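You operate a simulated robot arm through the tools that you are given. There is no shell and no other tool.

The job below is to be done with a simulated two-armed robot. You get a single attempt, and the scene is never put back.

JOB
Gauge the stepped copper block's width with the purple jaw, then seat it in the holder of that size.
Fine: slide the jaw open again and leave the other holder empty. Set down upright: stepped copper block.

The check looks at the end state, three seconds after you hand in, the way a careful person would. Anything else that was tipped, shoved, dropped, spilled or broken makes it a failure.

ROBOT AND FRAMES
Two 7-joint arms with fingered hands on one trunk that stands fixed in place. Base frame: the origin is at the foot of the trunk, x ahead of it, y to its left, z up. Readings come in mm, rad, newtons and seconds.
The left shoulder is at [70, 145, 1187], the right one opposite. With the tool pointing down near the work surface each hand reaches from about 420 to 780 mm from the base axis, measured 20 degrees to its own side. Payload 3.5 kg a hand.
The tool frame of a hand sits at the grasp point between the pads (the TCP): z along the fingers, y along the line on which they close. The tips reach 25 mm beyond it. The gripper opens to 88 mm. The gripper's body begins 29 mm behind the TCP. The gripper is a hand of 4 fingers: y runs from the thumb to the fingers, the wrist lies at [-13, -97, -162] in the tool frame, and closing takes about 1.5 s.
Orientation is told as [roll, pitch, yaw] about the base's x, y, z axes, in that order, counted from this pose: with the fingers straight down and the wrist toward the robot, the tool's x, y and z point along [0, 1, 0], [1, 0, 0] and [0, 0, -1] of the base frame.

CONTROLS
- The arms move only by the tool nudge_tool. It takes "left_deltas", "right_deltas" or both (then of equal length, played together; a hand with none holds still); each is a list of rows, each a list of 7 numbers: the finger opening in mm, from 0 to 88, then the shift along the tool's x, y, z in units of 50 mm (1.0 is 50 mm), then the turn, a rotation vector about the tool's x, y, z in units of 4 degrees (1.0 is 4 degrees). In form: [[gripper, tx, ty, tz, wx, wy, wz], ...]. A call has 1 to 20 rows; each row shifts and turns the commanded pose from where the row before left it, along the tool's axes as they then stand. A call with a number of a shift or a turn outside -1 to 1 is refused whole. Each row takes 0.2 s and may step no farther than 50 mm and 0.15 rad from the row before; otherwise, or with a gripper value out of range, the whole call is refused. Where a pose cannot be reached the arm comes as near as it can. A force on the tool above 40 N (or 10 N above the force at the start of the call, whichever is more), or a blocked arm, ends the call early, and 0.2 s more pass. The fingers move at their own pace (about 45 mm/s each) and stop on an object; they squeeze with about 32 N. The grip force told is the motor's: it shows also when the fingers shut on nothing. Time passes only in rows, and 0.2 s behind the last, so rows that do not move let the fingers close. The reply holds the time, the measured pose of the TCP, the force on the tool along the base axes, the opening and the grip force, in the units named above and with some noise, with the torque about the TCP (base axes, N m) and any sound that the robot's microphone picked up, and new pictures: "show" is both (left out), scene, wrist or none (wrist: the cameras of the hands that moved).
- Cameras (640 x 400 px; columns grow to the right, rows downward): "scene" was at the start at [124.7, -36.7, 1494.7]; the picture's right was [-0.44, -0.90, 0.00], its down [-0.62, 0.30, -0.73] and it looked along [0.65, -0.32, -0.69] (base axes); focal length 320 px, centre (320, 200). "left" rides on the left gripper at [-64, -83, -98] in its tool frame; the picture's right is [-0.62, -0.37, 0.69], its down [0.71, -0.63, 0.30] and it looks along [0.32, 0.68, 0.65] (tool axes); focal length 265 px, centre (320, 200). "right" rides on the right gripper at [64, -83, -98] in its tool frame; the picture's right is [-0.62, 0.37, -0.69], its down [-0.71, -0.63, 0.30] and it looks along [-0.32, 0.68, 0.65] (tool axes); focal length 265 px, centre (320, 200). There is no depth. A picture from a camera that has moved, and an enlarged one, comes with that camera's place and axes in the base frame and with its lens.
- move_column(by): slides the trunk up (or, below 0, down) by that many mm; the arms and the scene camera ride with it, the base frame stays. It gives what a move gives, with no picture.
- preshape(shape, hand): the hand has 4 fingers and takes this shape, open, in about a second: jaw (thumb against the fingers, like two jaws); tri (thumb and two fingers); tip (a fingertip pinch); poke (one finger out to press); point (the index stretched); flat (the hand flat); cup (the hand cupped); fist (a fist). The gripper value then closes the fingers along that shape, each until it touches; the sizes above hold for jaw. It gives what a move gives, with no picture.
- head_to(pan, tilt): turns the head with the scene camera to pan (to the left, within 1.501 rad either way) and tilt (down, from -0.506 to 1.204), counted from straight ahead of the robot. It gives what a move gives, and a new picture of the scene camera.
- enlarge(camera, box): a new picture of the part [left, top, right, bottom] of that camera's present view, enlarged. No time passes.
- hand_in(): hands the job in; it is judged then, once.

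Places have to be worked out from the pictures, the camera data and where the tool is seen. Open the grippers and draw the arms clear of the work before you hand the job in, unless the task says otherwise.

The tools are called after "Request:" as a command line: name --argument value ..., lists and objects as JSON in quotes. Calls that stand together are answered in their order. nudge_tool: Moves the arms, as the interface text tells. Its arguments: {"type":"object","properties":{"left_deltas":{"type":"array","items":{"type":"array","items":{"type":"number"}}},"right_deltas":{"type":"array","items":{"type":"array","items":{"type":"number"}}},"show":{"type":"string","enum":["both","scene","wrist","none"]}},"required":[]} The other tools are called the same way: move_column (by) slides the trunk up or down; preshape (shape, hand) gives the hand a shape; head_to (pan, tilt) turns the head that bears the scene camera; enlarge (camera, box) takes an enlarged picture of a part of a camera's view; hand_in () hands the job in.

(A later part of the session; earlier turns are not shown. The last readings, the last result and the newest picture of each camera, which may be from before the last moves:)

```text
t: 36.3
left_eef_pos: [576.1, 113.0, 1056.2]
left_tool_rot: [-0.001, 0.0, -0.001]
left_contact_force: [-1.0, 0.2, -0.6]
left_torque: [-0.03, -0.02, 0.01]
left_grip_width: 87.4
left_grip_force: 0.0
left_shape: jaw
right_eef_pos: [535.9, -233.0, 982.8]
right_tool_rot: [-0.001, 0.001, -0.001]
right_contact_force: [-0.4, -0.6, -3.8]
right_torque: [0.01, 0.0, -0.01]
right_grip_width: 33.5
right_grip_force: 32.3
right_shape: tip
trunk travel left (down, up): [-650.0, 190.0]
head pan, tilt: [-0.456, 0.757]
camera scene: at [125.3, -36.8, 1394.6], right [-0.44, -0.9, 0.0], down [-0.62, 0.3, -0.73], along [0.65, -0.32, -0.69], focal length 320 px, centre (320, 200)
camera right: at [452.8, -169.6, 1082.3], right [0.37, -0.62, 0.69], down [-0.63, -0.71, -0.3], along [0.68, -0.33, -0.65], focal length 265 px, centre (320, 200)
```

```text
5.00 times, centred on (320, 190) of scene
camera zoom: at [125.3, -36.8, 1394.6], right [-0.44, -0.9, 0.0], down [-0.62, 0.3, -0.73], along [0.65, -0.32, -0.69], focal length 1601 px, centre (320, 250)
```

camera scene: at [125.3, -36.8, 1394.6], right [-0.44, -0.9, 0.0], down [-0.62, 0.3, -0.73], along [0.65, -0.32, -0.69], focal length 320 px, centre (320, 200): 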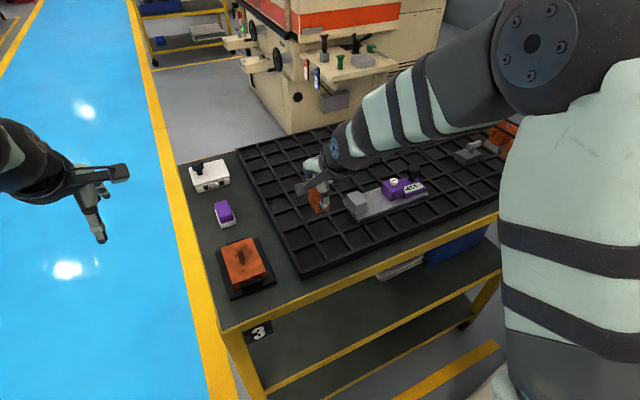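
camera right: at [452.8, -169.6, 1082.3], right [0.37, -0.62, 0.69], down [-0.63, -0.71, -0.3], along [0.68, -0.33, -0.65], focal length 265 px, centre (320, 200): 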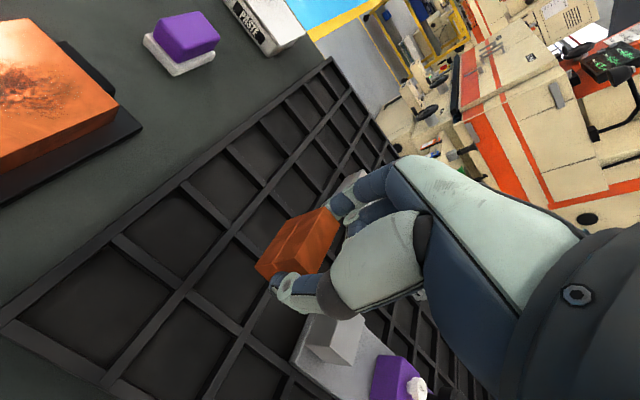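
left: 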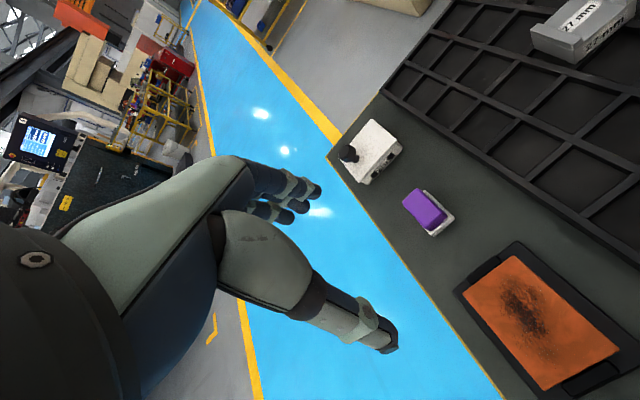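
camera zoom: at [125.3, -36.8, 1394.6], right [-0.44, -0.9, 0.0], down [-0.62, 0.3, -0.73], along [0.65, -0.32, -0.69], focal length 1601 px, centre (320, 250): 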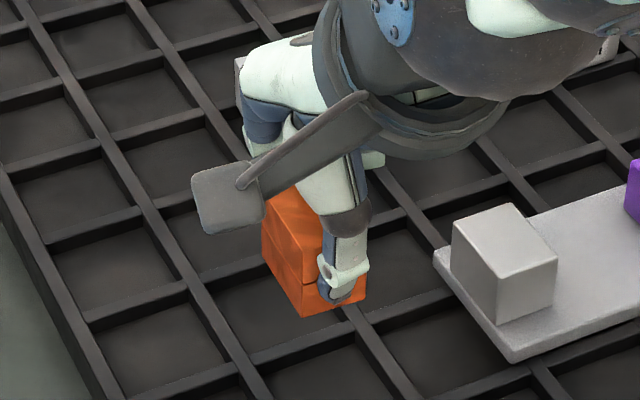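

The block hangs level (≈0.39 kg) with the same pose in the hand. I carry it over the gauge gap near the fixed jaw: target TCP ≈ (542,−358).

Request:
nudge_tool --right_deltas '[[28, -0.5, 0.04, 0, 0, 0, 0], [28, -0.75, 0.04, 0, 0, 0, 0], [28, -0.75, 0.04, 0, 0, 0, 0], [28, -0.5, 0, 0, 0, 0, 0], [28, 0, 0, 0, 0, 0, 0]]' --show "both"

Request:
enlarge --camera "scene" --box '[330, 140, 440, 230]'

Request:
enlarge --camera "right" --box '[180, 160, 440, 360]'

```text
t: 37.5
left_eef_pos: [577.0, 112.8, 1056.0]
left_tool_rot: [0.0, 0.0, -0.001]
left_contact_force: [-0.5, 0.0, -0.3]
left_torque: [-0.01, 0.0, -0.01]
left_grip_width: 87.6
left_grip_force: 0.0
left_shape: jaw
right_eef_pos: [545.4, -357.2, 984.2]
right_tool_rot: [0.001, 0.002, -0.002]
right_contact_force: [0.5, 0.3, -3.8]
right_torque: [-0.01, -0.04, -0.04]
right_grip_width: 33.6
right_grip_force: 32.1
right_shape: tip
trunk travel left (down, up): [-650.0, 190.0]
head pan, tilt: [-0.456, 0.757]
camera scene: at [125.1, -36.3, 1394.6], right [-0.44, -0.9, 0.0], down [-0.62, 0.3, -0.73], along [0.65, -0.32, -0.69], focal length 320 px, centre (320, 200)
camera right: at [462.5, -294.4, 1082.4], right [0.37, -0.62, 0.69], down [-0.63, -0.71, -0.3], along [0.68, -0.33, -0.65], focal length 265 px, centre (320, 200)
```

scene: 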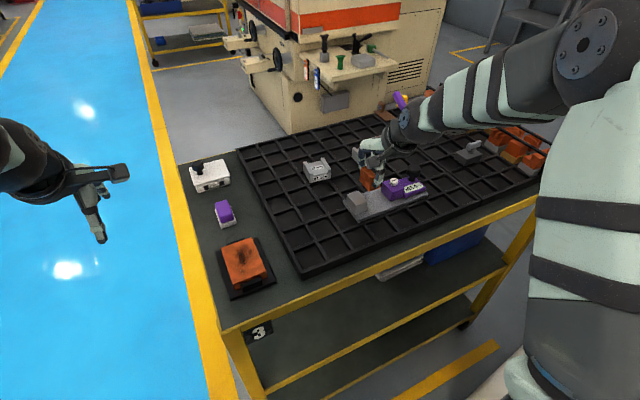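
right: 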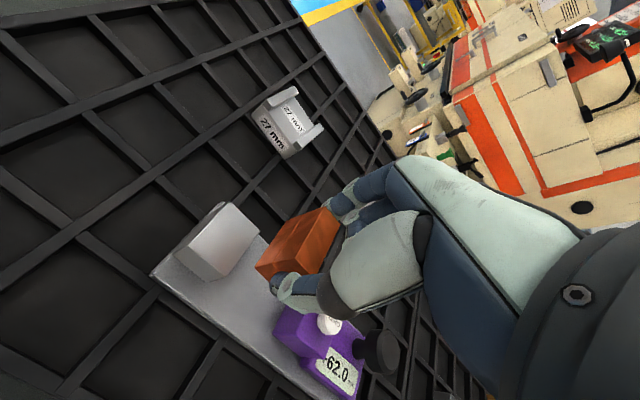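

```text
4.44 times, centred on (385, 185) of scene
camera zoom: at [125.1, -36.3, 1394.6], right [-0.44, -0.9, 0.0], down [-0.62, 0.3, -0.73], along [0.65, -0.32, -0.69], focal length 1423 px, centre (31, 267)
```

zoom: 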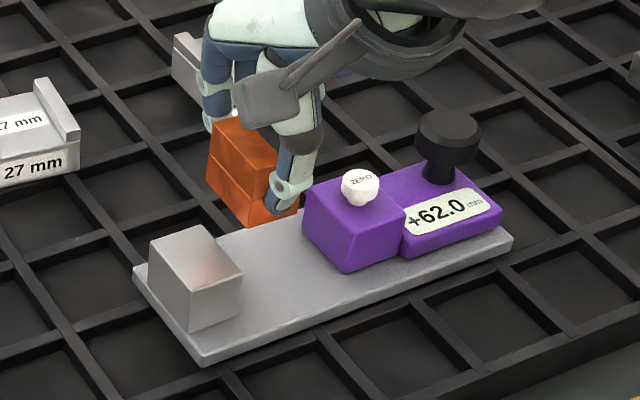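

```text
2.00 times, centred on (310, 260) of right
camera zoom: at [462.5, -294.4, 1082.4], right [0.37, -0.62, 0.69], down [-0.63, -0.71, -0.3], along [0.68, -0.33, -0.65], focal length 531 px, centre (340, 80)
```

zoom: 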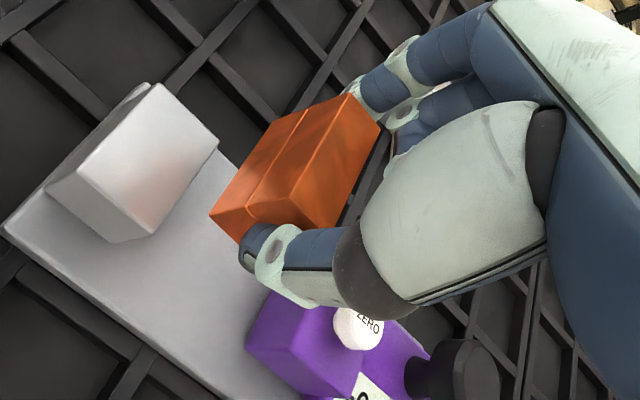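

The block's +y edge is at y≈−349, about 4 mm clear of the fixed jaw face (−345), and its far end extends past the jaw so the index stays clear. I lower to about 5 mm above the rail.

Request:
nudge_tool --right_deltas '[[28, 0, 0, 0.3, 0, 0, 0], [28, 0, 0, 0.3, 0, 0, 0], [28, 0, 0, 0.2, 0, 0, 0], [28, 0, 0, 0.12, 0, 0, 0], [28, 0, 0, 0, 0, 0, 0]]' --show "wrist"

Request:
enlarge --camera "scene" --box '[340, 155, 430, 225]'

Request:
enlarge --camera "right" --box '[180, 160, 440, 360]'

```text
t: 38.7
left_eef_pos: [576.0, 113.4, 1054.6]
left_tool_rot: [0.0, 0.001, 0.001]
left_contact_force: [0.1, 0.2, 0.4]
left_torque: [0.01, 0.0, 0.04]
left_grip_width: 87.7
left_grip_force: 0.0
left_shape: jaw
right_eef_pos: [543.1, -356.0, 937.2]
right_tool_rot: [-0.001, 0.0, -0.001]
right_contact_force: [-0.7, -0.4, -3.2]
right_torque: [0.04, -0.03, -0.05]
right_grip_width: 33.8
right_grip_force: 32.0
right_shape: tip
trunk travel left (down, up): [-650.0, 190.0]
head pan, tilt: [-0.456, 0.757]
camera right: at [460.2, -293.9, 1036.3], right [0.37, -0.62, 0.69], down [-0.63, -0.71, -0.3], along [0.68, -0.33, -0.65], focal length 265 px, centre (320, 200)
```

right: 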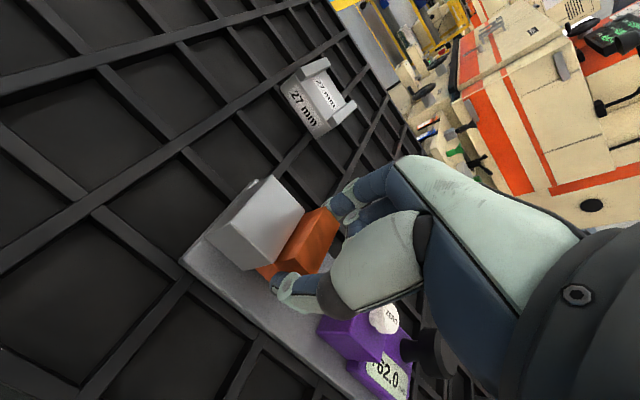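

```text
5.71 times, centred on (385, 190) of scene
camera zoom: at [125.1, -36.8, 1394.6], right [-0.44, -0.9, 0.0], down [-0.62, 0.3, -0.73], along [0.65, -0.32, -0.69], focal length 1830 px, centre (-51, 257)
```

zoom: 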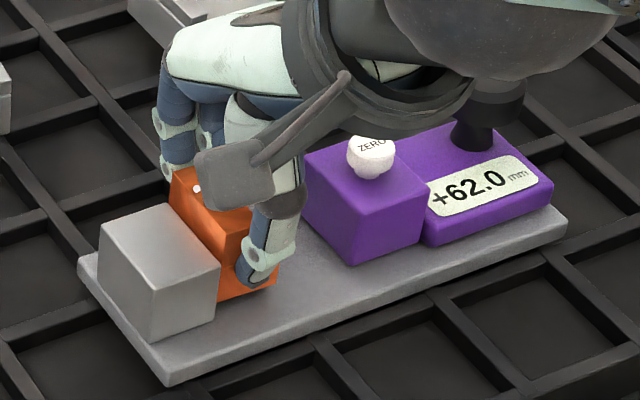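

```text
2.00 times, centred on (310, 260) of right
camera zoom: at [460.2, -293.9, 1036.3], right [0.37, -0.62, 0.69], down [-0.63, -0.71, -0.3], along [0.68, -0.33, -0.65], focal length 531 px, centre (340, 80)
```

zoom: 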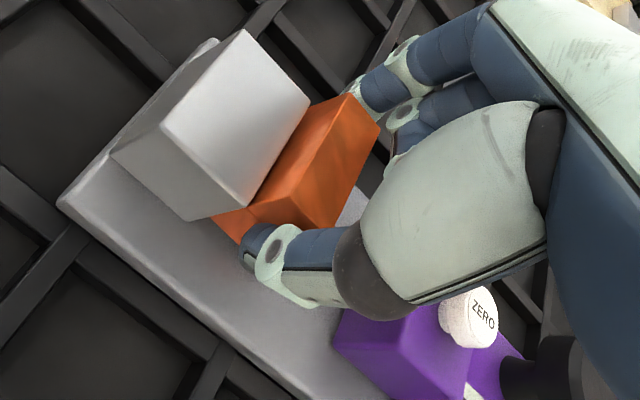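

The block is in the gap with no side contact and the folded fingers are well clear of the purple jaw. I lower in 2 mm steps until it rests on the rail.

Request:
nudge_tool --right_deltas '[[28, 0, 0, 0.04, 0, 0, 0], [28, 0, 0, 0.04, 0, 0, 0], [28, 0, 0, 0, 0, 0, 0]]' --show "none"

```text
t: 39.5
left_eef_pos: [576.3, 113.1, 1057.0]
left_tool_rot: [-0.001, 0.001, 0.001]
left_contact_force: [0.0, -0.3, -0.4]
left_torque: [0.0, -0.02, 0.0]
left_grip_width: 87.3
left_grip_force: 0.2
left_shape: jaw
right_eef_pos: [542.9, -357.5, 933.3]
right_tool_rot: [0.0, 0.0, -0.003]
right_contact_force: [-0.5, 0.0, -2.3]
right_torque: [0.0, 0.0, -0.02]
right_grip_width: 33.5
right_grip_force: 32.3
right_shape: tip
trunk travel left (down, up): [-650.0, 190.0]
head pan, tilt: [-0.456, 0.757]
```

The downward load is easing (−2.3 N from −3.8 N) at z=933.3; about 1–2 mm remain. I take one more 1.5 mm step and look.

Request:
nudge_tool --right_deltas '[[28, 0, 0, 0.03, 0, 0, 0], [28, 0, 0, 0, 0, 0, 0]]' --show "none"

Request:
enlarge --camera "scene" --box '[345, 180, 400, 220]'

```text
t: 40.1
left_eef_pos: [575.8, 112.9, 1056.0]
left_tool_rot: [-0.002, -0.001, 0.0]
left_contact_force: [-1.2, -0.2, 0.8]
left_torque: [0.03, -0.01, 0.0]
left_grip_width: 87.6
left_grip_force: 0.1
left_shape: jaw
right_eef_pos: [542.6, -358.8, 932.0]
right_tool_rot: [0.0, -0.001, -0.002]
right_contact_force: [-0.1, 0.6, -2.1]
right_torque: [0.0, -0.04, 0.03]
right_grip_width: 33.6
right_grip_force: 31.6
right_shape: tip
trunk travel left (down, up): [-650.0, 190.0]
head pan, tilt: [-0.456, 0.757]
```

```text
10.00 times, centred on (372, 200) of scene
camera zoom: at [125.1, -36.8, 1394.6], right [-0.44, -0.9, 0.0], down [-0.62, 0.3, -0.73], along [0.65, -0.32, -0.69], focal length 3202 px, centre (-205, 200)
```

zoom: 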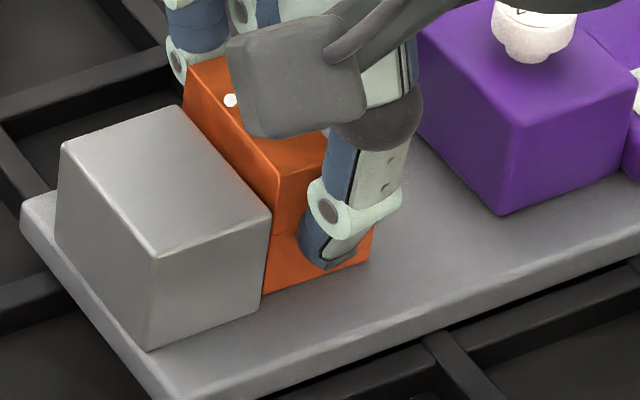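

Still partly carrying the block (−2.1 N); I take another 1.5 mm.

Request:
nudge_tool --right_deltas '[[28, 0, 0, 0.03, 0, 0, 0], [28, 0, 0, 0, 0, 0, 0], [28, 0, 0, 0, 0, 0, 0]]' --show "none"

```text
t: 40.9
left_eef_pos: [574.8, 114.4, 1055.9]
left_tool_rot: [0.0, 0.0, 0.0]
left_contact_force: [0.4, -0.1, -0.4]
left_torque: [0.02, 0.0, -0.01]
left_grip_width: 87.6
left_grip_force: 0.0
left_shape: jaw
right_eef_pos: [543.3, -357.9, 930.8]
right_tool_rot: [-0.001, -0.001, -0.002]
right_contact_force: [0.7, -0.6, 0.6]
right_torque: [-0.03, -0.03, 0.01]
right_grip_width: 33.5
right_grip_force: 32.0
right_shape: tip
trunk travel left (down, up): [-650.0, 190.0]
head pan, tilt: [-0.456, 0.757]
```

The load is now zero, so the block rests on the rail. I open the pinch to 62 mm and then rise straight up.

Request:
nudge_tool --right_deltas '[[40, 0, 0, 0, 0, 0, 0], [50, 0, 0, 0, 0, 0, 0], [62, 0, 0, 0, 0, 0, 0], [62, 0, 0, 0, 0, 0, 0], [62, 0, 0, 0, 0, 0, 0], [62, 0, 0, -0.2, 0, 0, 0], [62, 0, 0, -0.5, 0, 0, 0], [62, 0, 0, -0.6, 0, 0, 0], [62, 0, 0, -0.8, 0, 0, 0], [62, 0, 0, -0.5, 0, 0, 0]]' --show "both"

Request:
enlarge --camera "scene" --box '[340, 160, 430, 225]'

```text
t: 43.1
left_eef_pos: [575.3, 114.6, 1056.8]
left_tool_rot: [0.0, -0.001, -0.001]
left_contact_force: [-0.5, -0.2, 0.0]
left_torque: [0.03, 0.0, 0.01]
left_grip_width: 87.5
left_grip_force: 0.0
left_shape: jaw
right_eef_pos: [541.0, -358.6, 1061.7]
right_tool_rot: [0.0, -0.002, -0.002]
right_contact_force: [-0.2, 0.7, 0.1]
right_torque: [0.01, 0.0, 0.01]
right_grip_width: 61.7
right_grip_force: 0.1
right_shape: tip
trunk travel left (down, up): [-650.0, 190.0]
head pan, tilt: [-0.456, 0.757]
camera scene: at [124.2, -36.2, 1394.7], right [-0.44, -0.9, 0.0], down [-0.62, 0.3, -0.73], along [0.65, -0.32, -0.69], focal length 320 px, centre (320, 200)
camera right: at [458.7, -294.3, 1161.1], right [0.37, -0.62, 0.69], down [-0.63, -0.71, -0.3], along [0.68, -0.33, -0.65], focal length 265 px, centre (320, 200)
```

scene: 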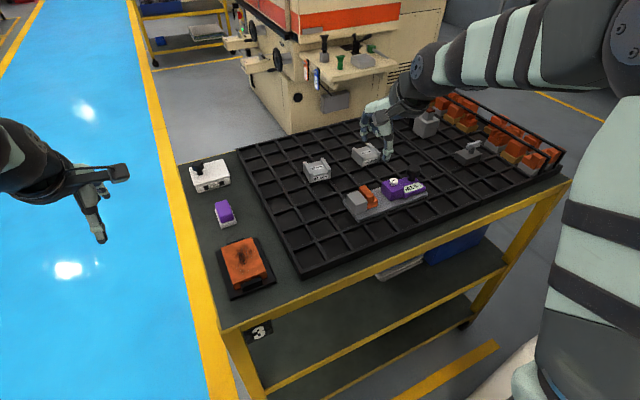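
right: 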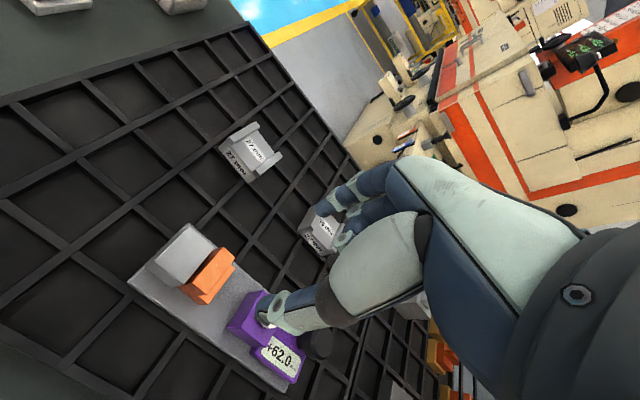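

```text
6.15 times, centred on (385, 192) of scene
camera zoom: at [124.2, -36.2, 1394.7], right [-0.44, -0.9, 0.0], down [-0.62, 0.3, -0.73], along [0.65, -0.32, -0.69], focal length 1971 px, centre (-80, 246)
```

zoom: 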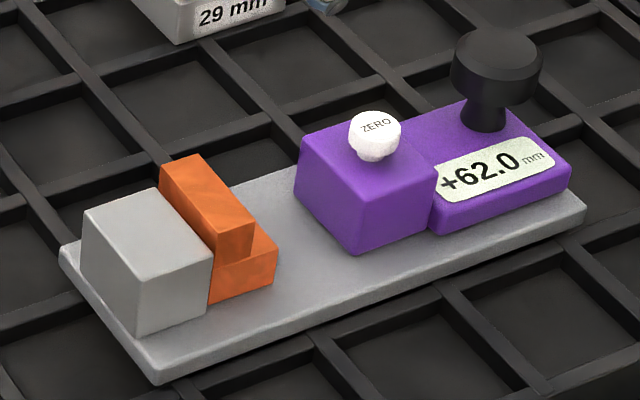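

The block stands upright beside the fixed jaw and the gauge reads +62.0. I switch to the jaw shape, go over the knob and turn to yaw −90° again to close the jaw.

Request:
preshape --shape "jaw" --hand "right"

Request:
nudge_tool --right_deltas '[[60, -0.665, 0.06, 0, 0, 0, 0], [60, -0.665, 0.06, 0, 0, 0, 0], [60, -0.665, 0.06, 0, 0, 0, 0], [60, -0.665, 0.06, 0, 0, 0, 0], [60, 0, 0, 0, 0, 0, 1], [60, 0, 0, 0, 0, 0, 1], [60, 0, 0, 0, 0, 0, 1], [60, 0, 0, 0, 0, 0, 1], [60, 0, 0, 0, 0, 0, 1], [60, 0, 0, 0, 0, 0, 1], [60, 0, 0, 0, 0, 0, 1], [60, 0, 0, 0, 0, 0, 1], [60, 0, 0, 0, 0, 0, 1], [60, 0, 0, 0, 0, 0, 1], [60, 0, 0, 0, 0, 0, 1], [60, 0, 0, 0, 0, 0, 1], [60, 0, 0, 0, 0, 0, 1], [60, 0, 0, 0, 0, 0, 1], [60, 0, 0, 0, 0, 0, 1], [60, 0, 0, 0, 0, 0, 1]]' --show "none"

Request:
nudge_tool --right_deltas '[[52, 0, 0, 0, 0, 0, 1], [52, 0, 0, 0, 0, 0, 1], [52, 0, 0, 0, 0, 0, 1], [52, 0, 0, 0, 0, 0, 1], [52, 0, 0, 0, 0, 0, 1], [52, 0, 0, 0, 0, 0, 1], [52, 0, 0, 0, 0, 0, 0.47], [52, 0, 0, 0, 0, 0, 0]]' --show "both"

```text
t: 44.0
left_eef_pos: [575.5, 113.1, 1056.4]
left_tool_rot: [0.0, 0.001, -0.001]
left_contact_force: [0.5, -0.1, 0.3]
left_torque: [-0.02, -0.01, -0.01]
left_grip_width: 87.4
left_grip_force: 0.1
left_shape: jaw
right_eef_pos: [541.0, -357.7, 1061.7]
right_tool_rot: [0.0, 0.0, -0.002]
right_contact_force: [-1.1, 0.8, -0.3]
right_torque: [-0.01, 0.03, -0.01]
right_grip_width: 87.8
right_grip_force: 0.2
right_shape: jaw
trunk travel left (down, up): [-650.0, 190.0]
head pan, tilt: [-0.456, 0.757]
```

```text
t: 48.2
left_eef_pos: [575.9, 113.0, 1056.2]
left_tool_rot: [0.0, -0.001, 0.0]
left_contact_force: [0.0, 0.2, 0.3]
left_torque: [-0.01, 0.03, 0.02]
left_grip_width: 87.5
left_grip_force: 0.1
left_shape: jaw
right_eef_pos: [554.7, -490.0, 1061.2]
right_tool_rot: [0.001, 0.0, -1.121]
right_contact_force: [-0.1, 0.1, -0.4]
right_torque: [0.0, -0.01, 0.01]
right_grip_width: 60.3
right_grip_force: 0.0
right_shape: jaw
trunk travel left (down, up): [-650.0, 190.0]
head pan, tilt: [-0.456, 0.757]
```

```text
t: 50.0
left_eef_pos: [575.2, 114.1, 1056.3]
left_tool_rot: [0.0, 0.001, -0.001]
left_contact_force: [-0.1, -0.4, -0.5]
left_torque: [-0.02, 0.01, -0.03]
left_grip_width: 87.7
left_grip_force: 0.0
left_shape: jaw
right_eef_pos: [555.1, -490.0, 1061.6]
right_tool_rot: [-0.002, 0.002, -1.572]
right_contact_force: [0.1, -0.5, 0.2]
right_torque: [-0.03, 0.0, -0.01]
right_grip_width: 52.4
right_grip_force: 0.1
right_shape: jaw
trunk travel left (down, up): [-650.0, 190.0]
head pan, tilt: [-0.456, 0.757]
camera scene: at [124.5, -36.6, 1394.7], right [-0.44, -0.9, 0.0], down [-0.62, 0.3, -0.73], along [0.65, -0.32, -0.69], focal length 320 px, centre (320, 200)
camera right: at [619.5, -408.1, 1160.6], right [-0.62, -0.37, 0.69], down [-0.71, 0.63, -0.3], along [-0.32, -0.68, -0.65], focal length 265 px, centre (320, 200)
```

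scene: 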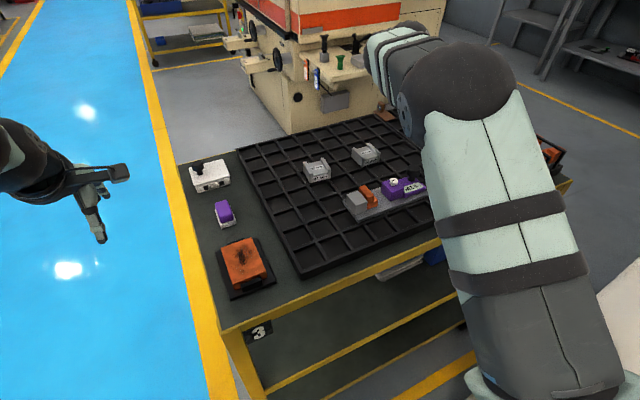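
right: 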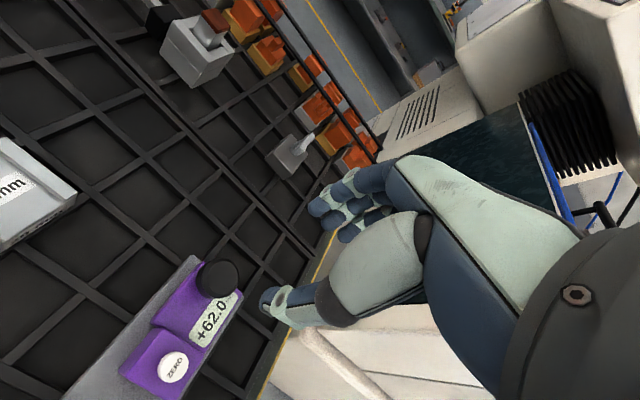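

I need precise positions now: zooming on the gauge from the scene camera to re-measure knob and jaw gap.

Request:
enlarge --camera "scene" --box '[345, 185, 405, 225]'

Request:
enlarge --camera "scene" --box '[380, 165, 440, 205]'

Request:
enlarge --camera "right" --box '[110, 230, 290, 400]'

```text
10.00 times, centred on (375, 205) of scene
camera zoom: at [124.5, -36.6, 1394.7], right [-0.44, -0.9, 0.0], down [-0.62, 0.3, -0.73], along [0.65, -0.32, -0.69], focal length 3202 px, centre (-230, 150)
```

zoom: 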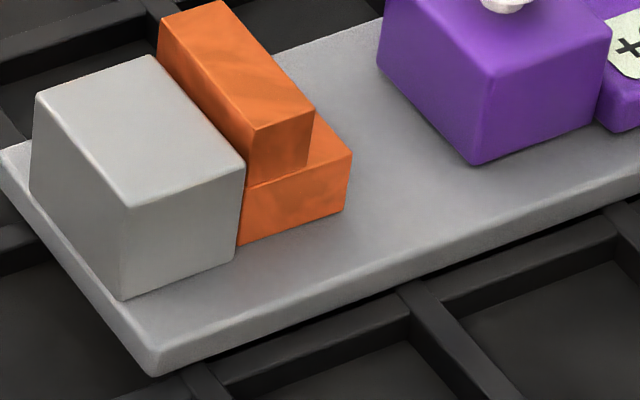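

```text
10.00 times, centred on (410, 185) of scene
camera zoom: at [124.5, -36.6, 1394.7], right [-0.44, -0.9, 0.0], down [-0.62, 0.3, -0.73], along [0.65, -0.32, -0.69], focal length 3202 px, centre (-580, 350)
```

zoom: 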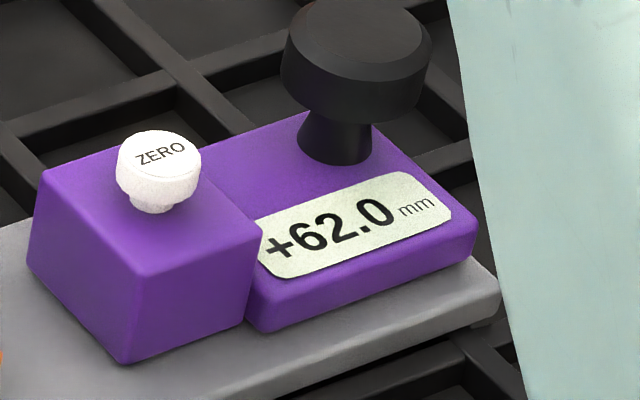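

```text
2.35 times, centred on (200, 315) of right
camera zoom: at [619.5, -408.1, 1160.6], right [-0.62, -0.37, 0.69], down [-0.71, 0.63, -0.3], along [-0.32, -0.68, -0.65], focal length 624 px, centre (602, -71)
```

zoom: 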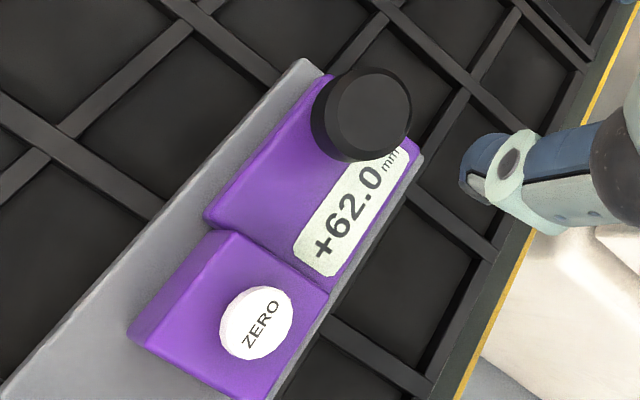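

The knob is at about (554,−488) and the TCP is above it. I descend to z≈965, then straddle as before.

Request:
nudge_tool --right_deltas '[[52, -0.02, 0, 0.4, 0, 0, 0], [52, 0, 0, 0.6, 0, 0, 0], [52, 0, 0, 0.6, 0, 0, 0], [52, 0, 0, 0.33, 0, 0, 0], [52, 0, 0, 0, 0, 0, 0]]' --show "wrist"

Request:
enlarge --camera "scene" --box '[340, 140, 440, 215]'

```text
t: 51.2
left_eef_pos: [575.0, 112.9, 1055.2]
left_tool_rot: [-0.001, -0.001, 0.0]
left_contact_force: [0.0, 0.9, -0.6]
left_torque: [-0.01, -0.01, -0.01]
left_grip_width: 87.4
left_grip_force: 0.1
left_shape: jaw
right_eef_pos: [553.3, -490.0, 967.3]
right_tool_rot: [0.001, 0.001, -1.573]
right_contact_force: [0.3, -0.4, 0.3]
right_torque: [-0.01, -0.04, 0.03]
right_grip_width: 52.4
right_grip_force: 0.0
right_shape: jaw
trunk travel left (down, up): [-650.0, 190.0]
head pan, tilt: [-0.456, 0.757]
camera right: at [617.5, -407.6, 1065.7], right [-0.62, -0.37, 0.69], down [-0.71, 0.63, -0.3], along [-0.32, -0.68, -0.65], focal length 265 px, centre (320, 200)
```

right: 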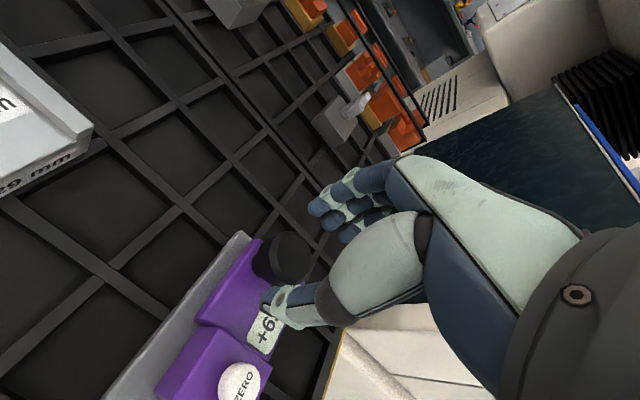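

```text
5.33 times, centred on (390, 178) of scene
camera zoom: at [124.5, -36.4, 1394.7], right [-0.44, -0.9, 0.0], down [-0.62, 0.3, -0.73], along [0.65, -0.32, -0.69], focal length 1708 px, centre (-53, 320)
```

zoom: 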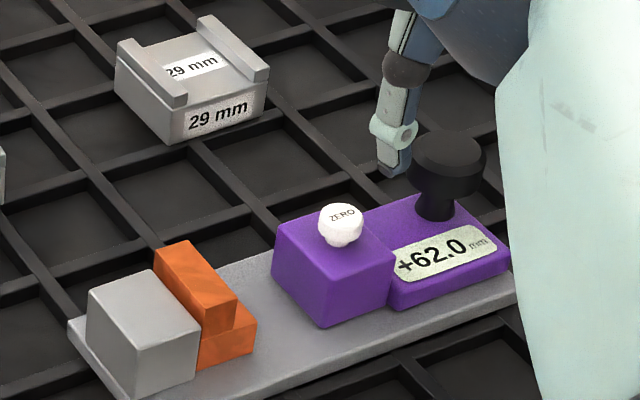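

The knob is between thumb and fingers. I lower 24 mm, narrow to 38 mm, and take up about half the travel in +y.

Request:
nudge_tool --right_deltas '[[52, 0, 0, 0.24, 0, 0, 0], [52, 0, 0, 0.24, 0, 0, 0], [44, 0, 0, 0, 0, 0, 0], [38, 0, 0, 0, 0, 0, 0], [38, 0, 0, 0, 0, 0, 0], [38, 0, -0.1, 0, 0, 0, 0], [38, 0, -0.1, 0, 0, 0, 0], [38, 0, -0.14, 0, 0, 0, 0], [38, 0, -0.14, 0, 0, 0, 0], [38, 0, 0, 0, 0, 0, 0]]' --show "wrist"

Request:
enlarge --camera "scene" --box '[340, 150, 440, 225]'

```text
t: 53.4
left_eef_pos: [574.1, 114.3, 1056.0]
left_tool_rot: [0.0, 0.0, 0.0]
left_contact_force: [-0.2, 0.6, -0.4]
left_torque: [0.01, -0.02, -0.01]
left_grip_width: 87.7
left_grip_force: 0.1
left_shape: jaw
right_eef_pos: [553.9, -466.5, 940.6]
right_tool_rot: [-0.001, -0.001, -1.569]
right_contact_force: [0.1, 0.8, -0.4]
right_torque: [0.02, 0.02, 0.04]
right_grip_width: 38.4
right_grip_force: 0.1
right_shape: jaw
trunk travel left (down, up): [-650.0, 190.0]
head pan, tilt: [-0.456, 0.757]
camera right: at [619.1, -383.8, 1040.0], right [-0.62, -0.37, 0.69], down [-0.72, 0.63, -0.3], along [-0.32, -0.68, -0.65], focal length 265 px, centre (320, 200)
```

right: 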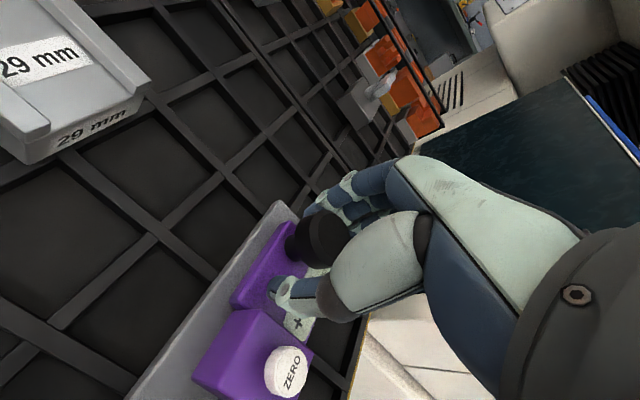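

```text
5.33 times, centred on (390, 188) of scene
camera zoom: at [124.8, -36.8, 1394.7], right [-0.44, -0.9, 0.0], down [-0.62, 0.3, -0.73], along [0.65, -0.32, -0.69], focal length 1708 px, centre (-53, 267)
```

zoom: 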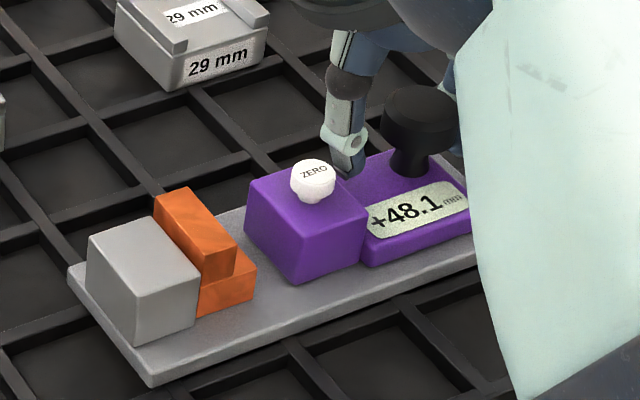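

Reads +48.1, sliding freely. I move 15 mm more, stopping short of the block.

Request:
nudge_tool --right_deltas '[[38, 0, -0.12, 0, 0, 0, 0], [38, 0, -0.12, 0, 0, 0, 0], [38, 0, -0.06, 0, 0, 0, 0], [38, 0, 0, 0, 0, 0, 0]]' --show "none"

Request:
enlarge --camera "scene" --box '[340, 165, 420, 225]'

```text
t: 54.4
left_eef_pos: [575.7, 113.6, 1055.0]
left_tool_rot: [-0.001, -0.002, 0.001]
left_contact_force: [0.6, -0.1, 0.0]
left_torque: [-0.04, 0.02, -0.03]
left_grip_width: 87.7
left_grip_force: 0.0
left_shape: jaw
right_eef_pos: [554.5, -450.4, 941.0]
right_tool_rot: [0.001, 0.0, -1.571]
right_contact_force: [0.3, -1.0, -0.3]
right_torque: [0.03, -0.04, 0.05]
right_grip_width: 38.8
right_grip_force: 0.1
right_shape: jaw
trunk travel left (down, up): [-650.0, 190.0]
head pan, tilt: [-0.456, 0.757]
```

```text
6.67 times, centred on (380, 195) of scene
camera zoom: at [124.9, -36.9, 1394.7], right [-0.44, -0.9, 0.0], down [-0.62, 0.3, -0.73], along [0.65, -0.32, -0.69], focal length 2135 px, centre (-80, 233)
```

zoom: 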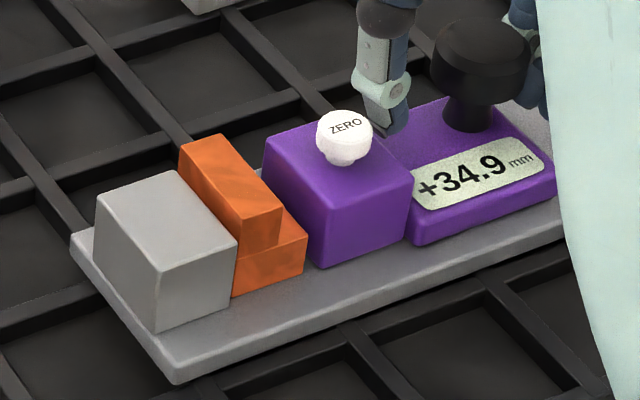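

Reads +34.9; a few mm remain to the block. I continue with 1.5–2 mm steps and watch the force.

Request:
nudge_tool --right_deltas '[[38, 0, -0.04, 0, 0, 0, 0], [38, 0, -0.04, 0, 0, 0, 0], [38, 0, -0.02, 0, 0, 0, 0], [38, 0, 0, 0, 0, 0, 0]]' --show "none"

Request:
enlarge --camera "scene" --box '[340, 165, 420, 225]'

```text
t: 55.4
left_eef_pos: [575.8, 113.1, 1056.7]
left_tool_rot: [0.0, 0.0, 0.0]
left_contact_force: [0.4, 0.1, 0.4]
left_torque: [-0.02, 0.05, 0.03]
left_grip_width: 87.6
left_grip_force: 0.1
left_shape: jaw
right_eef_pos: [552.8, -446.9, 941.1]
right_tool_rot: [0.0, 0.0, -1.571]
right_contact_force: [-0.3, -1.0, -0.2]
right_torque: [-0.04, 0.02, 0.01]
right_grip_width: 39.3
right_grip_force: 0.0
right_shape: jaw
trunk travel left (down, up): [-650.0, 190.0]
head pan, tilt: [-0.456, 0.757]
```

```text
6.67 times, centred on (380, 195) of scene
camera zoom: at [124.8, -37.0, 1394.7], right [-0.44, -0.9, 0.0], down [-0.62, 0.3, -0.73], along [0.65, -0.32, -0.69], focal length 2135 px, centre (-80, 233)
```

zoom: 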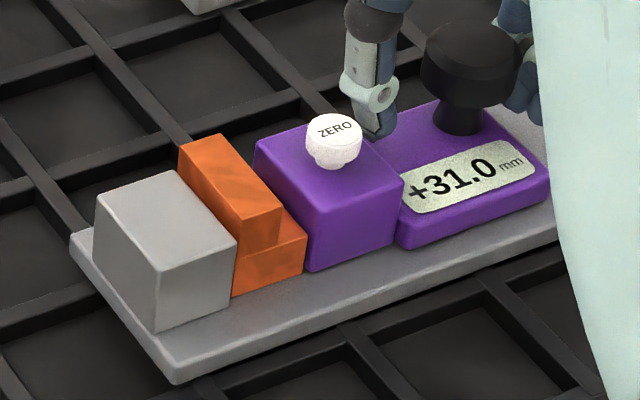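

Reads +31.0 with the jaw about to touch the block. I continue in ~1 mm steps.

Request:
nudge_tool --right_deltas '[[38, 0, -0.02, 0, 0, 0, 0], [38, 0, -0.02, 0, 0, 0, 0], [38, 0, -0.02, 0, 0, 0, 0], [38, 0, 0, 0, 0, 0, 0]]' --show "none"

Request:
enlarge --camera "scene" --box '[345, 170, 415, 222]'

```text
t: 56.4
left_eef_pos: [576.4, 112.9, 1057.0]
left_tool_rot: [0.0, -0.001, 0.0]
left_contact_force: [1.0, 0.7, -0.7]
left_torque: [-0.01, -0.01, 0.0]
left_grip_width: 87.5
left_grip_force: 0.2
left_shape: jaw
right_eef_pos: [554.1, -443.6, 940.5]
right_tool_rot: [0.0, 0.0, -1.571]
right_contact_force: [0.0, -2.7, -1.5]
right_torque: [0.01, 0.0, -0.03]
right_grip_width: 39.6
right_grip_force: 0.0
right_shape: jaw
trunk travel left (down, up): [-650.0, 190.0]
head pan, tilt: [-0.456, 0.757]
```

```text
7.69 times, centred on (380, 196) of scene
camera zoom: at [124.9, -37.4, 1394.6], right [-0.44, -0.9, 0.0], down [-0.62, 0.3, -0.73], along [0.65, -0.32, -0.69], focal length 2463 px, centre (-142, 231)
```

zoom: 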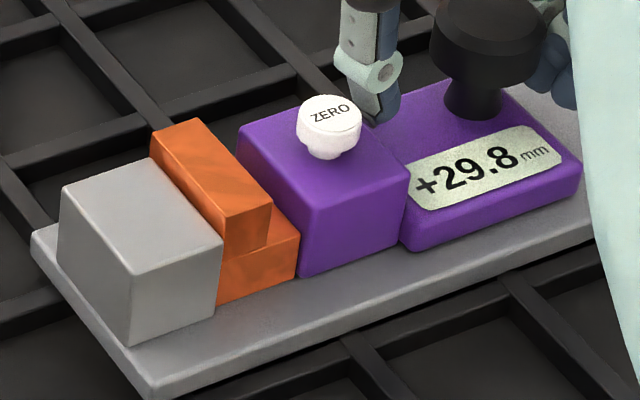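

Reads +29.8 with −2.7 N: the block is being pushed toward the fixed jaw. I continue carefully 1 mm at a time.

Request:
nudge_tool --right_deltas '[[38, 0, -0.02, 0, 0, 0, 0], [38, 0, -0.02, 0, 0, 0, 0], [38, 0, 0, 0, 0, 0, 0]]' --show "none"

Request:
enlarge --camera "scene" --box '[345, 170, 415, 222]'

```text
t: 57.2
left_eef_pos: [575.0, 112.6, 1056.0]
left_tool_rot: [0.0, 0.0, 0.0]
left_contact_force: [-0.3, -0.5, -0.3]
left_torque: [-0.04, 0.0, 0.0]
left_grip_width: 87.5
left_grip_force: 0.1
left_shape: jaw
right_eef_pos: [553.3, -441.3, 941.4]
right_tool_rot: [0.0, 0.0, -1.572]
right_contact_force: [-0.1, -4.0, -1.4]
right_torque: [-0.01, 0.01, 0.01]
right_grip_width: 39.8
right_grip_force: 0.1
right_shape: jaw
trunk travel left (down, up): [-650.0, 190.0]
head pan, tilt: [-0.456, 0.757]
```

```text
7.69 times, centred on (380, 196) of scene
camera zoom: at [125.0, -37.5, 1394.6], right [-0.44, -0.9, 0.0], down [-0.62, 0.3, -0.73], along [0.65, -0.32, -0.69], focal length 2463 px, centre (-142, 231)
```

zoom: 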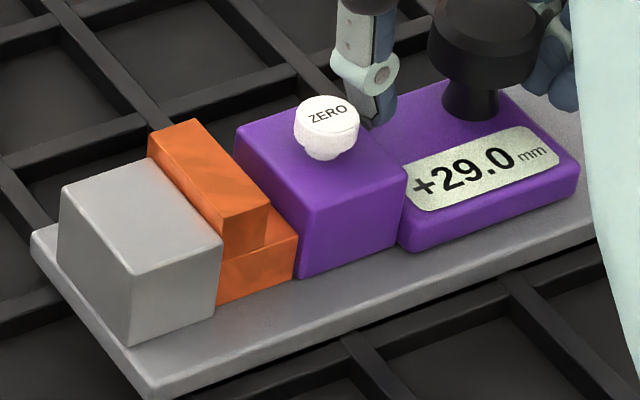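

Reads +29.0 at −4 N. I check closely whether the block now touches both faces before pushing any more.

Request:
enlarge --camera "scene" --box '[352, 182, 388, 212]'

Request:
enlarge --camera "right" --box '[0, 0, 640, 400]'

```text
13.33 times, centred on (370, 197) of scene
camera zoom: at [125.0, -37.5, 1394.6], right [-0.44, -0.9, 0.0], down [-0.62, 0.3, -0.73], along [0.65, -0.32, -0.69], focal length 4270 px, centre (-347, 240)
```

zoom: 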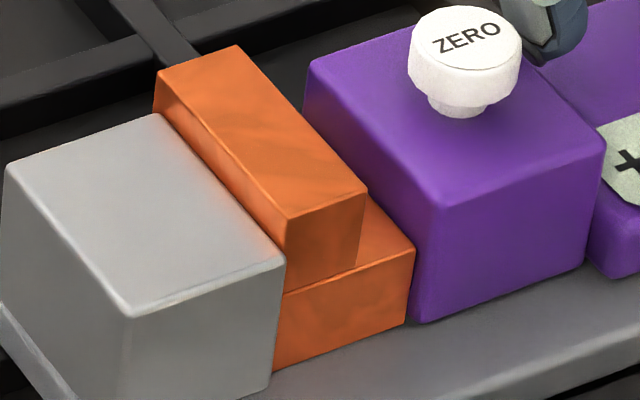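

```text
1.00 times, centred on (320, 200) of right (not enlarged: the box is as wide or as high as the picture)
camera zoom: at [618.2, -360.1, 1040.2], right [-0.62, -0.37, 0.69], down [-0.71, 0.63, -0.3], along [-0.32, -0.68, -0.65], focal length 265 px, centre (320, 200)
```

zoom: 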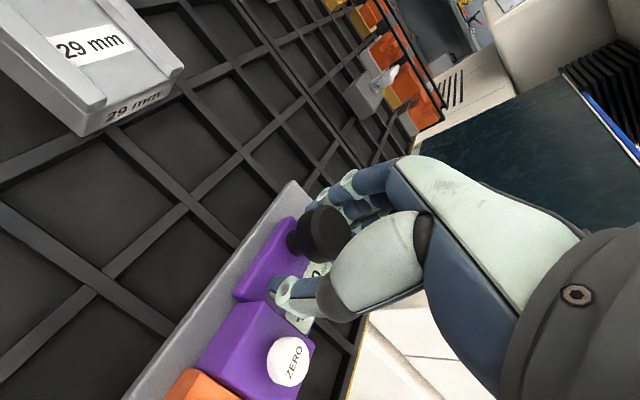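

The block still seems to have a ~1–2 mm gap to the fixed jaw (visual block width 27.4 vs jaw gap 29.7), so this may not be a full clamp. I push two more 1 mm steps and compare reading and gauge position.

Request:
nudge_tool --right_deltas '[[38, 0, -0.02, 0, 0, 0, 0], [38, 0, -0.02, 0, 0, 0, 0], [38, 0, 0, 0, 0, 0, 0]]' --show "none"

Request:
enlarge --camera "scene" --box '[345, 170, 415, 222]'

Request:
enlarge --camera "scene" --box '[352, 182, 388, 212]'

```text
t: 58.0
left_eef_pos: [575.7, 112.2, 1057.2]
left_tool_rot: [0.001, -0.002, 0.0]
left_contact_force: [0.8, 0.4, 0.0]
left_torque: [-0.01, -0.01, 0.01]
left_grip_width: 87.6
left_grip_force: 0.1
left_shape: jaw
right_eef_pos: [553.6, -440.5, 941.5]
right_tool_rot: [0.001, -0.001, -1.572]
right_contact_force: [0.8, -5.6, -0.9]
right_torque: [-0.07, 0.04, -0.03]
right_grip_width: 40.5
right_grip_force: 0.0
right_shape: jaw
trunk travel left (down, up): [-650.0, 190.0]
head pan, tilt: [-0.456, 0.757]
```

```text
7.69 times, centred on (380, 196) of scene
camera zoom: at [124.8, -37.8, 1394.6], right [-0.44, -0.9, 0.0], down [-0.62, 0.3, -0.73], along [0.65, -0.32, -0.69], focal length 2463 px, centre (-142, 231)
```

zoom: 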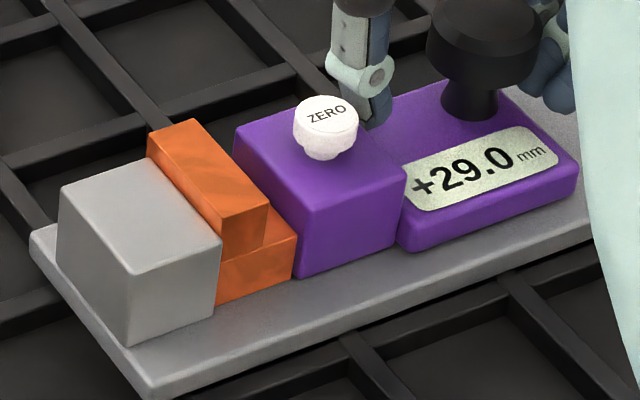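

```text
13.33 times, centred on (370, 197) of scene
camera zoom: at [124.8, -37.8, 1394.6], right [-0.44, -0.9, 0.0], down [-0.62, 0.3, -0.73], along [0.65, -0.32, -0.69], focal length 4270 px, centre (-347, 240)
```

zoom: 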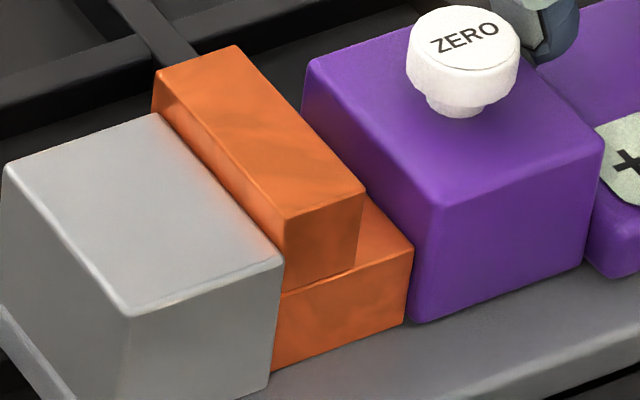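

The reading holds at +29.0 while force rises to 5.6 N, so the block is clamped and measures 29.0 mm. I now slide the jaw back open (−y) with the thumb, to about +60.

Request:
nudge_tool --right_deltas '[[38, 0, 0.1, 0, 0, 0, 0], [38, 0, 0.1, 0, 0, 0, 0], [38, 0, 0.15, 0, 0, 0, 0], [38, 0, 0.2, 0, 0, 0, 0], [38, 0, 0.2, 0, 0, 0, 0], [38, 0, 0.15, 0, 0, 0, 0], [38, 0, 0.05, 0, 0, 0, 0], [38, 0, 0, 0, 0, 0, 0]]' --show "wrist"

Request:
enlarge --camera "scene" --box '[340, 165, 430, 225]'

```text
t: 59.8
left_eef_pos: [576.0, 113.1, 1055.8]
left_tool_rot: [-0.001, 0.0, -0.002]
left_contact_force: [0.0, 0.5, -0.6]
left_torque: [0.01, -0.01, -0.03]
left_grip_width: 87.3
left_grip_force: 0.1
left_shape: jaw
right_eef_pos: [553.0, -487.3, 941.7]
right_tool_rot: [0.0, -0.002, -1.569]
right_contact_force: [-0.5, 0.9, 0.4]
right_torque: [-0.01, -0.02, 0.02]
right_grip_width: 39.1
right_grip_force: 0.1
right_shape: jaw
trunk travel left (down, up): [-650.0, 190.0]
head pan, tilt: [-0.456, 0.757]
camera right: at [618.1, -405.1, 1039.9], right [-0.62, -0.37, 0.69], down [-0.71, 0.63, -0.3], along [-0.32, -0.68, -0.65], focal length 265 px, centre (320, 200)
```

right: 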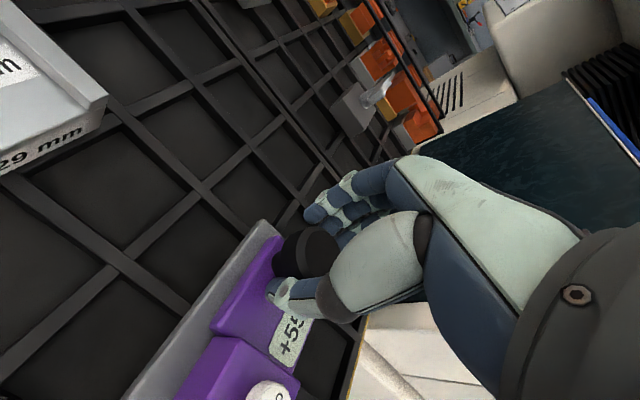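

```text
6.67 times, centred on (385, 195) of scene
camera zoom: at [124.8, -36.4, 1394.7], right [-0.44, -0.9, 0.0], down [-0.62, 0.3, -0.73], along [0.65, -0.32, -0.69], focal length 2135 px, centre (-113, 233)
```

zoom: 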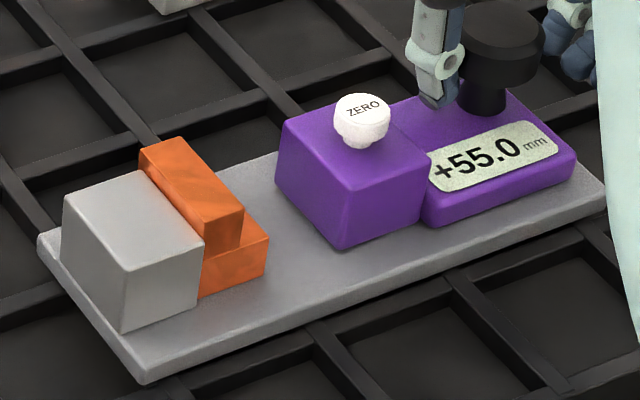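

Reads +55.0 — open again. I move 6 mm more (to about +61) so the folded fingers have room when I pick up the block.

Request:
nudge_tool --right_deltas '[[38, 0, 0.06, 0, 0, 0, 0], [38, 0, 0.06, 0, 0, 0, 0], [38, 0, 0, 0, 0, 0, 0]]' --show "none"

Request:
enlarge --camera "scene" --box '[340, 165, 430, 225]'

```text
t: 60.6
left_eef_pos: [576.1, 113.0, 1056.0]
left_tool_rot: [0.0, -0.001, 0.0]
left_contact_force: [-0.5, -0.2, 0.3]
left_torque: [0.0, 0.0, 0.02]
left_grip_width: 87.8
left_grip_force: 0.0
left_shape: jaw
right_eef_pos: [552.3, -492.1, 942.0]
right_tool_rot: [0.0, -0.001, -1.57]
right_contact_force: [0.5, 0.8, -0.4]
right_torque: [0.01, 0.02, -0.01]
right_grip_width: 39.6
right_grip_force: 0.1
right_shape: jaw
trunk travel left (down, up): [-650.0, 190.0]
head pan, tilt: [-0.456, 0.757]
```

```text
6.67 times, centred on (385, 195) of scene
camera zoom: at [124.7, -36.2, 1394.7], right [-0.44, -0.9, 0.0], down [-0.62, 0.3, -0.73], along [0.65, -0.32, -0.69], focal length 2135 px, centre (-113, 233)
```

zoom: 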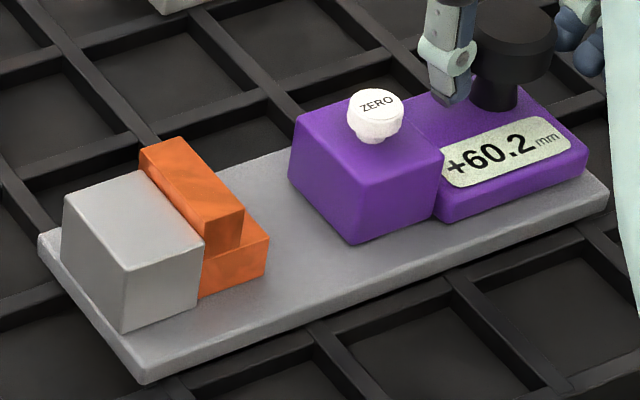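

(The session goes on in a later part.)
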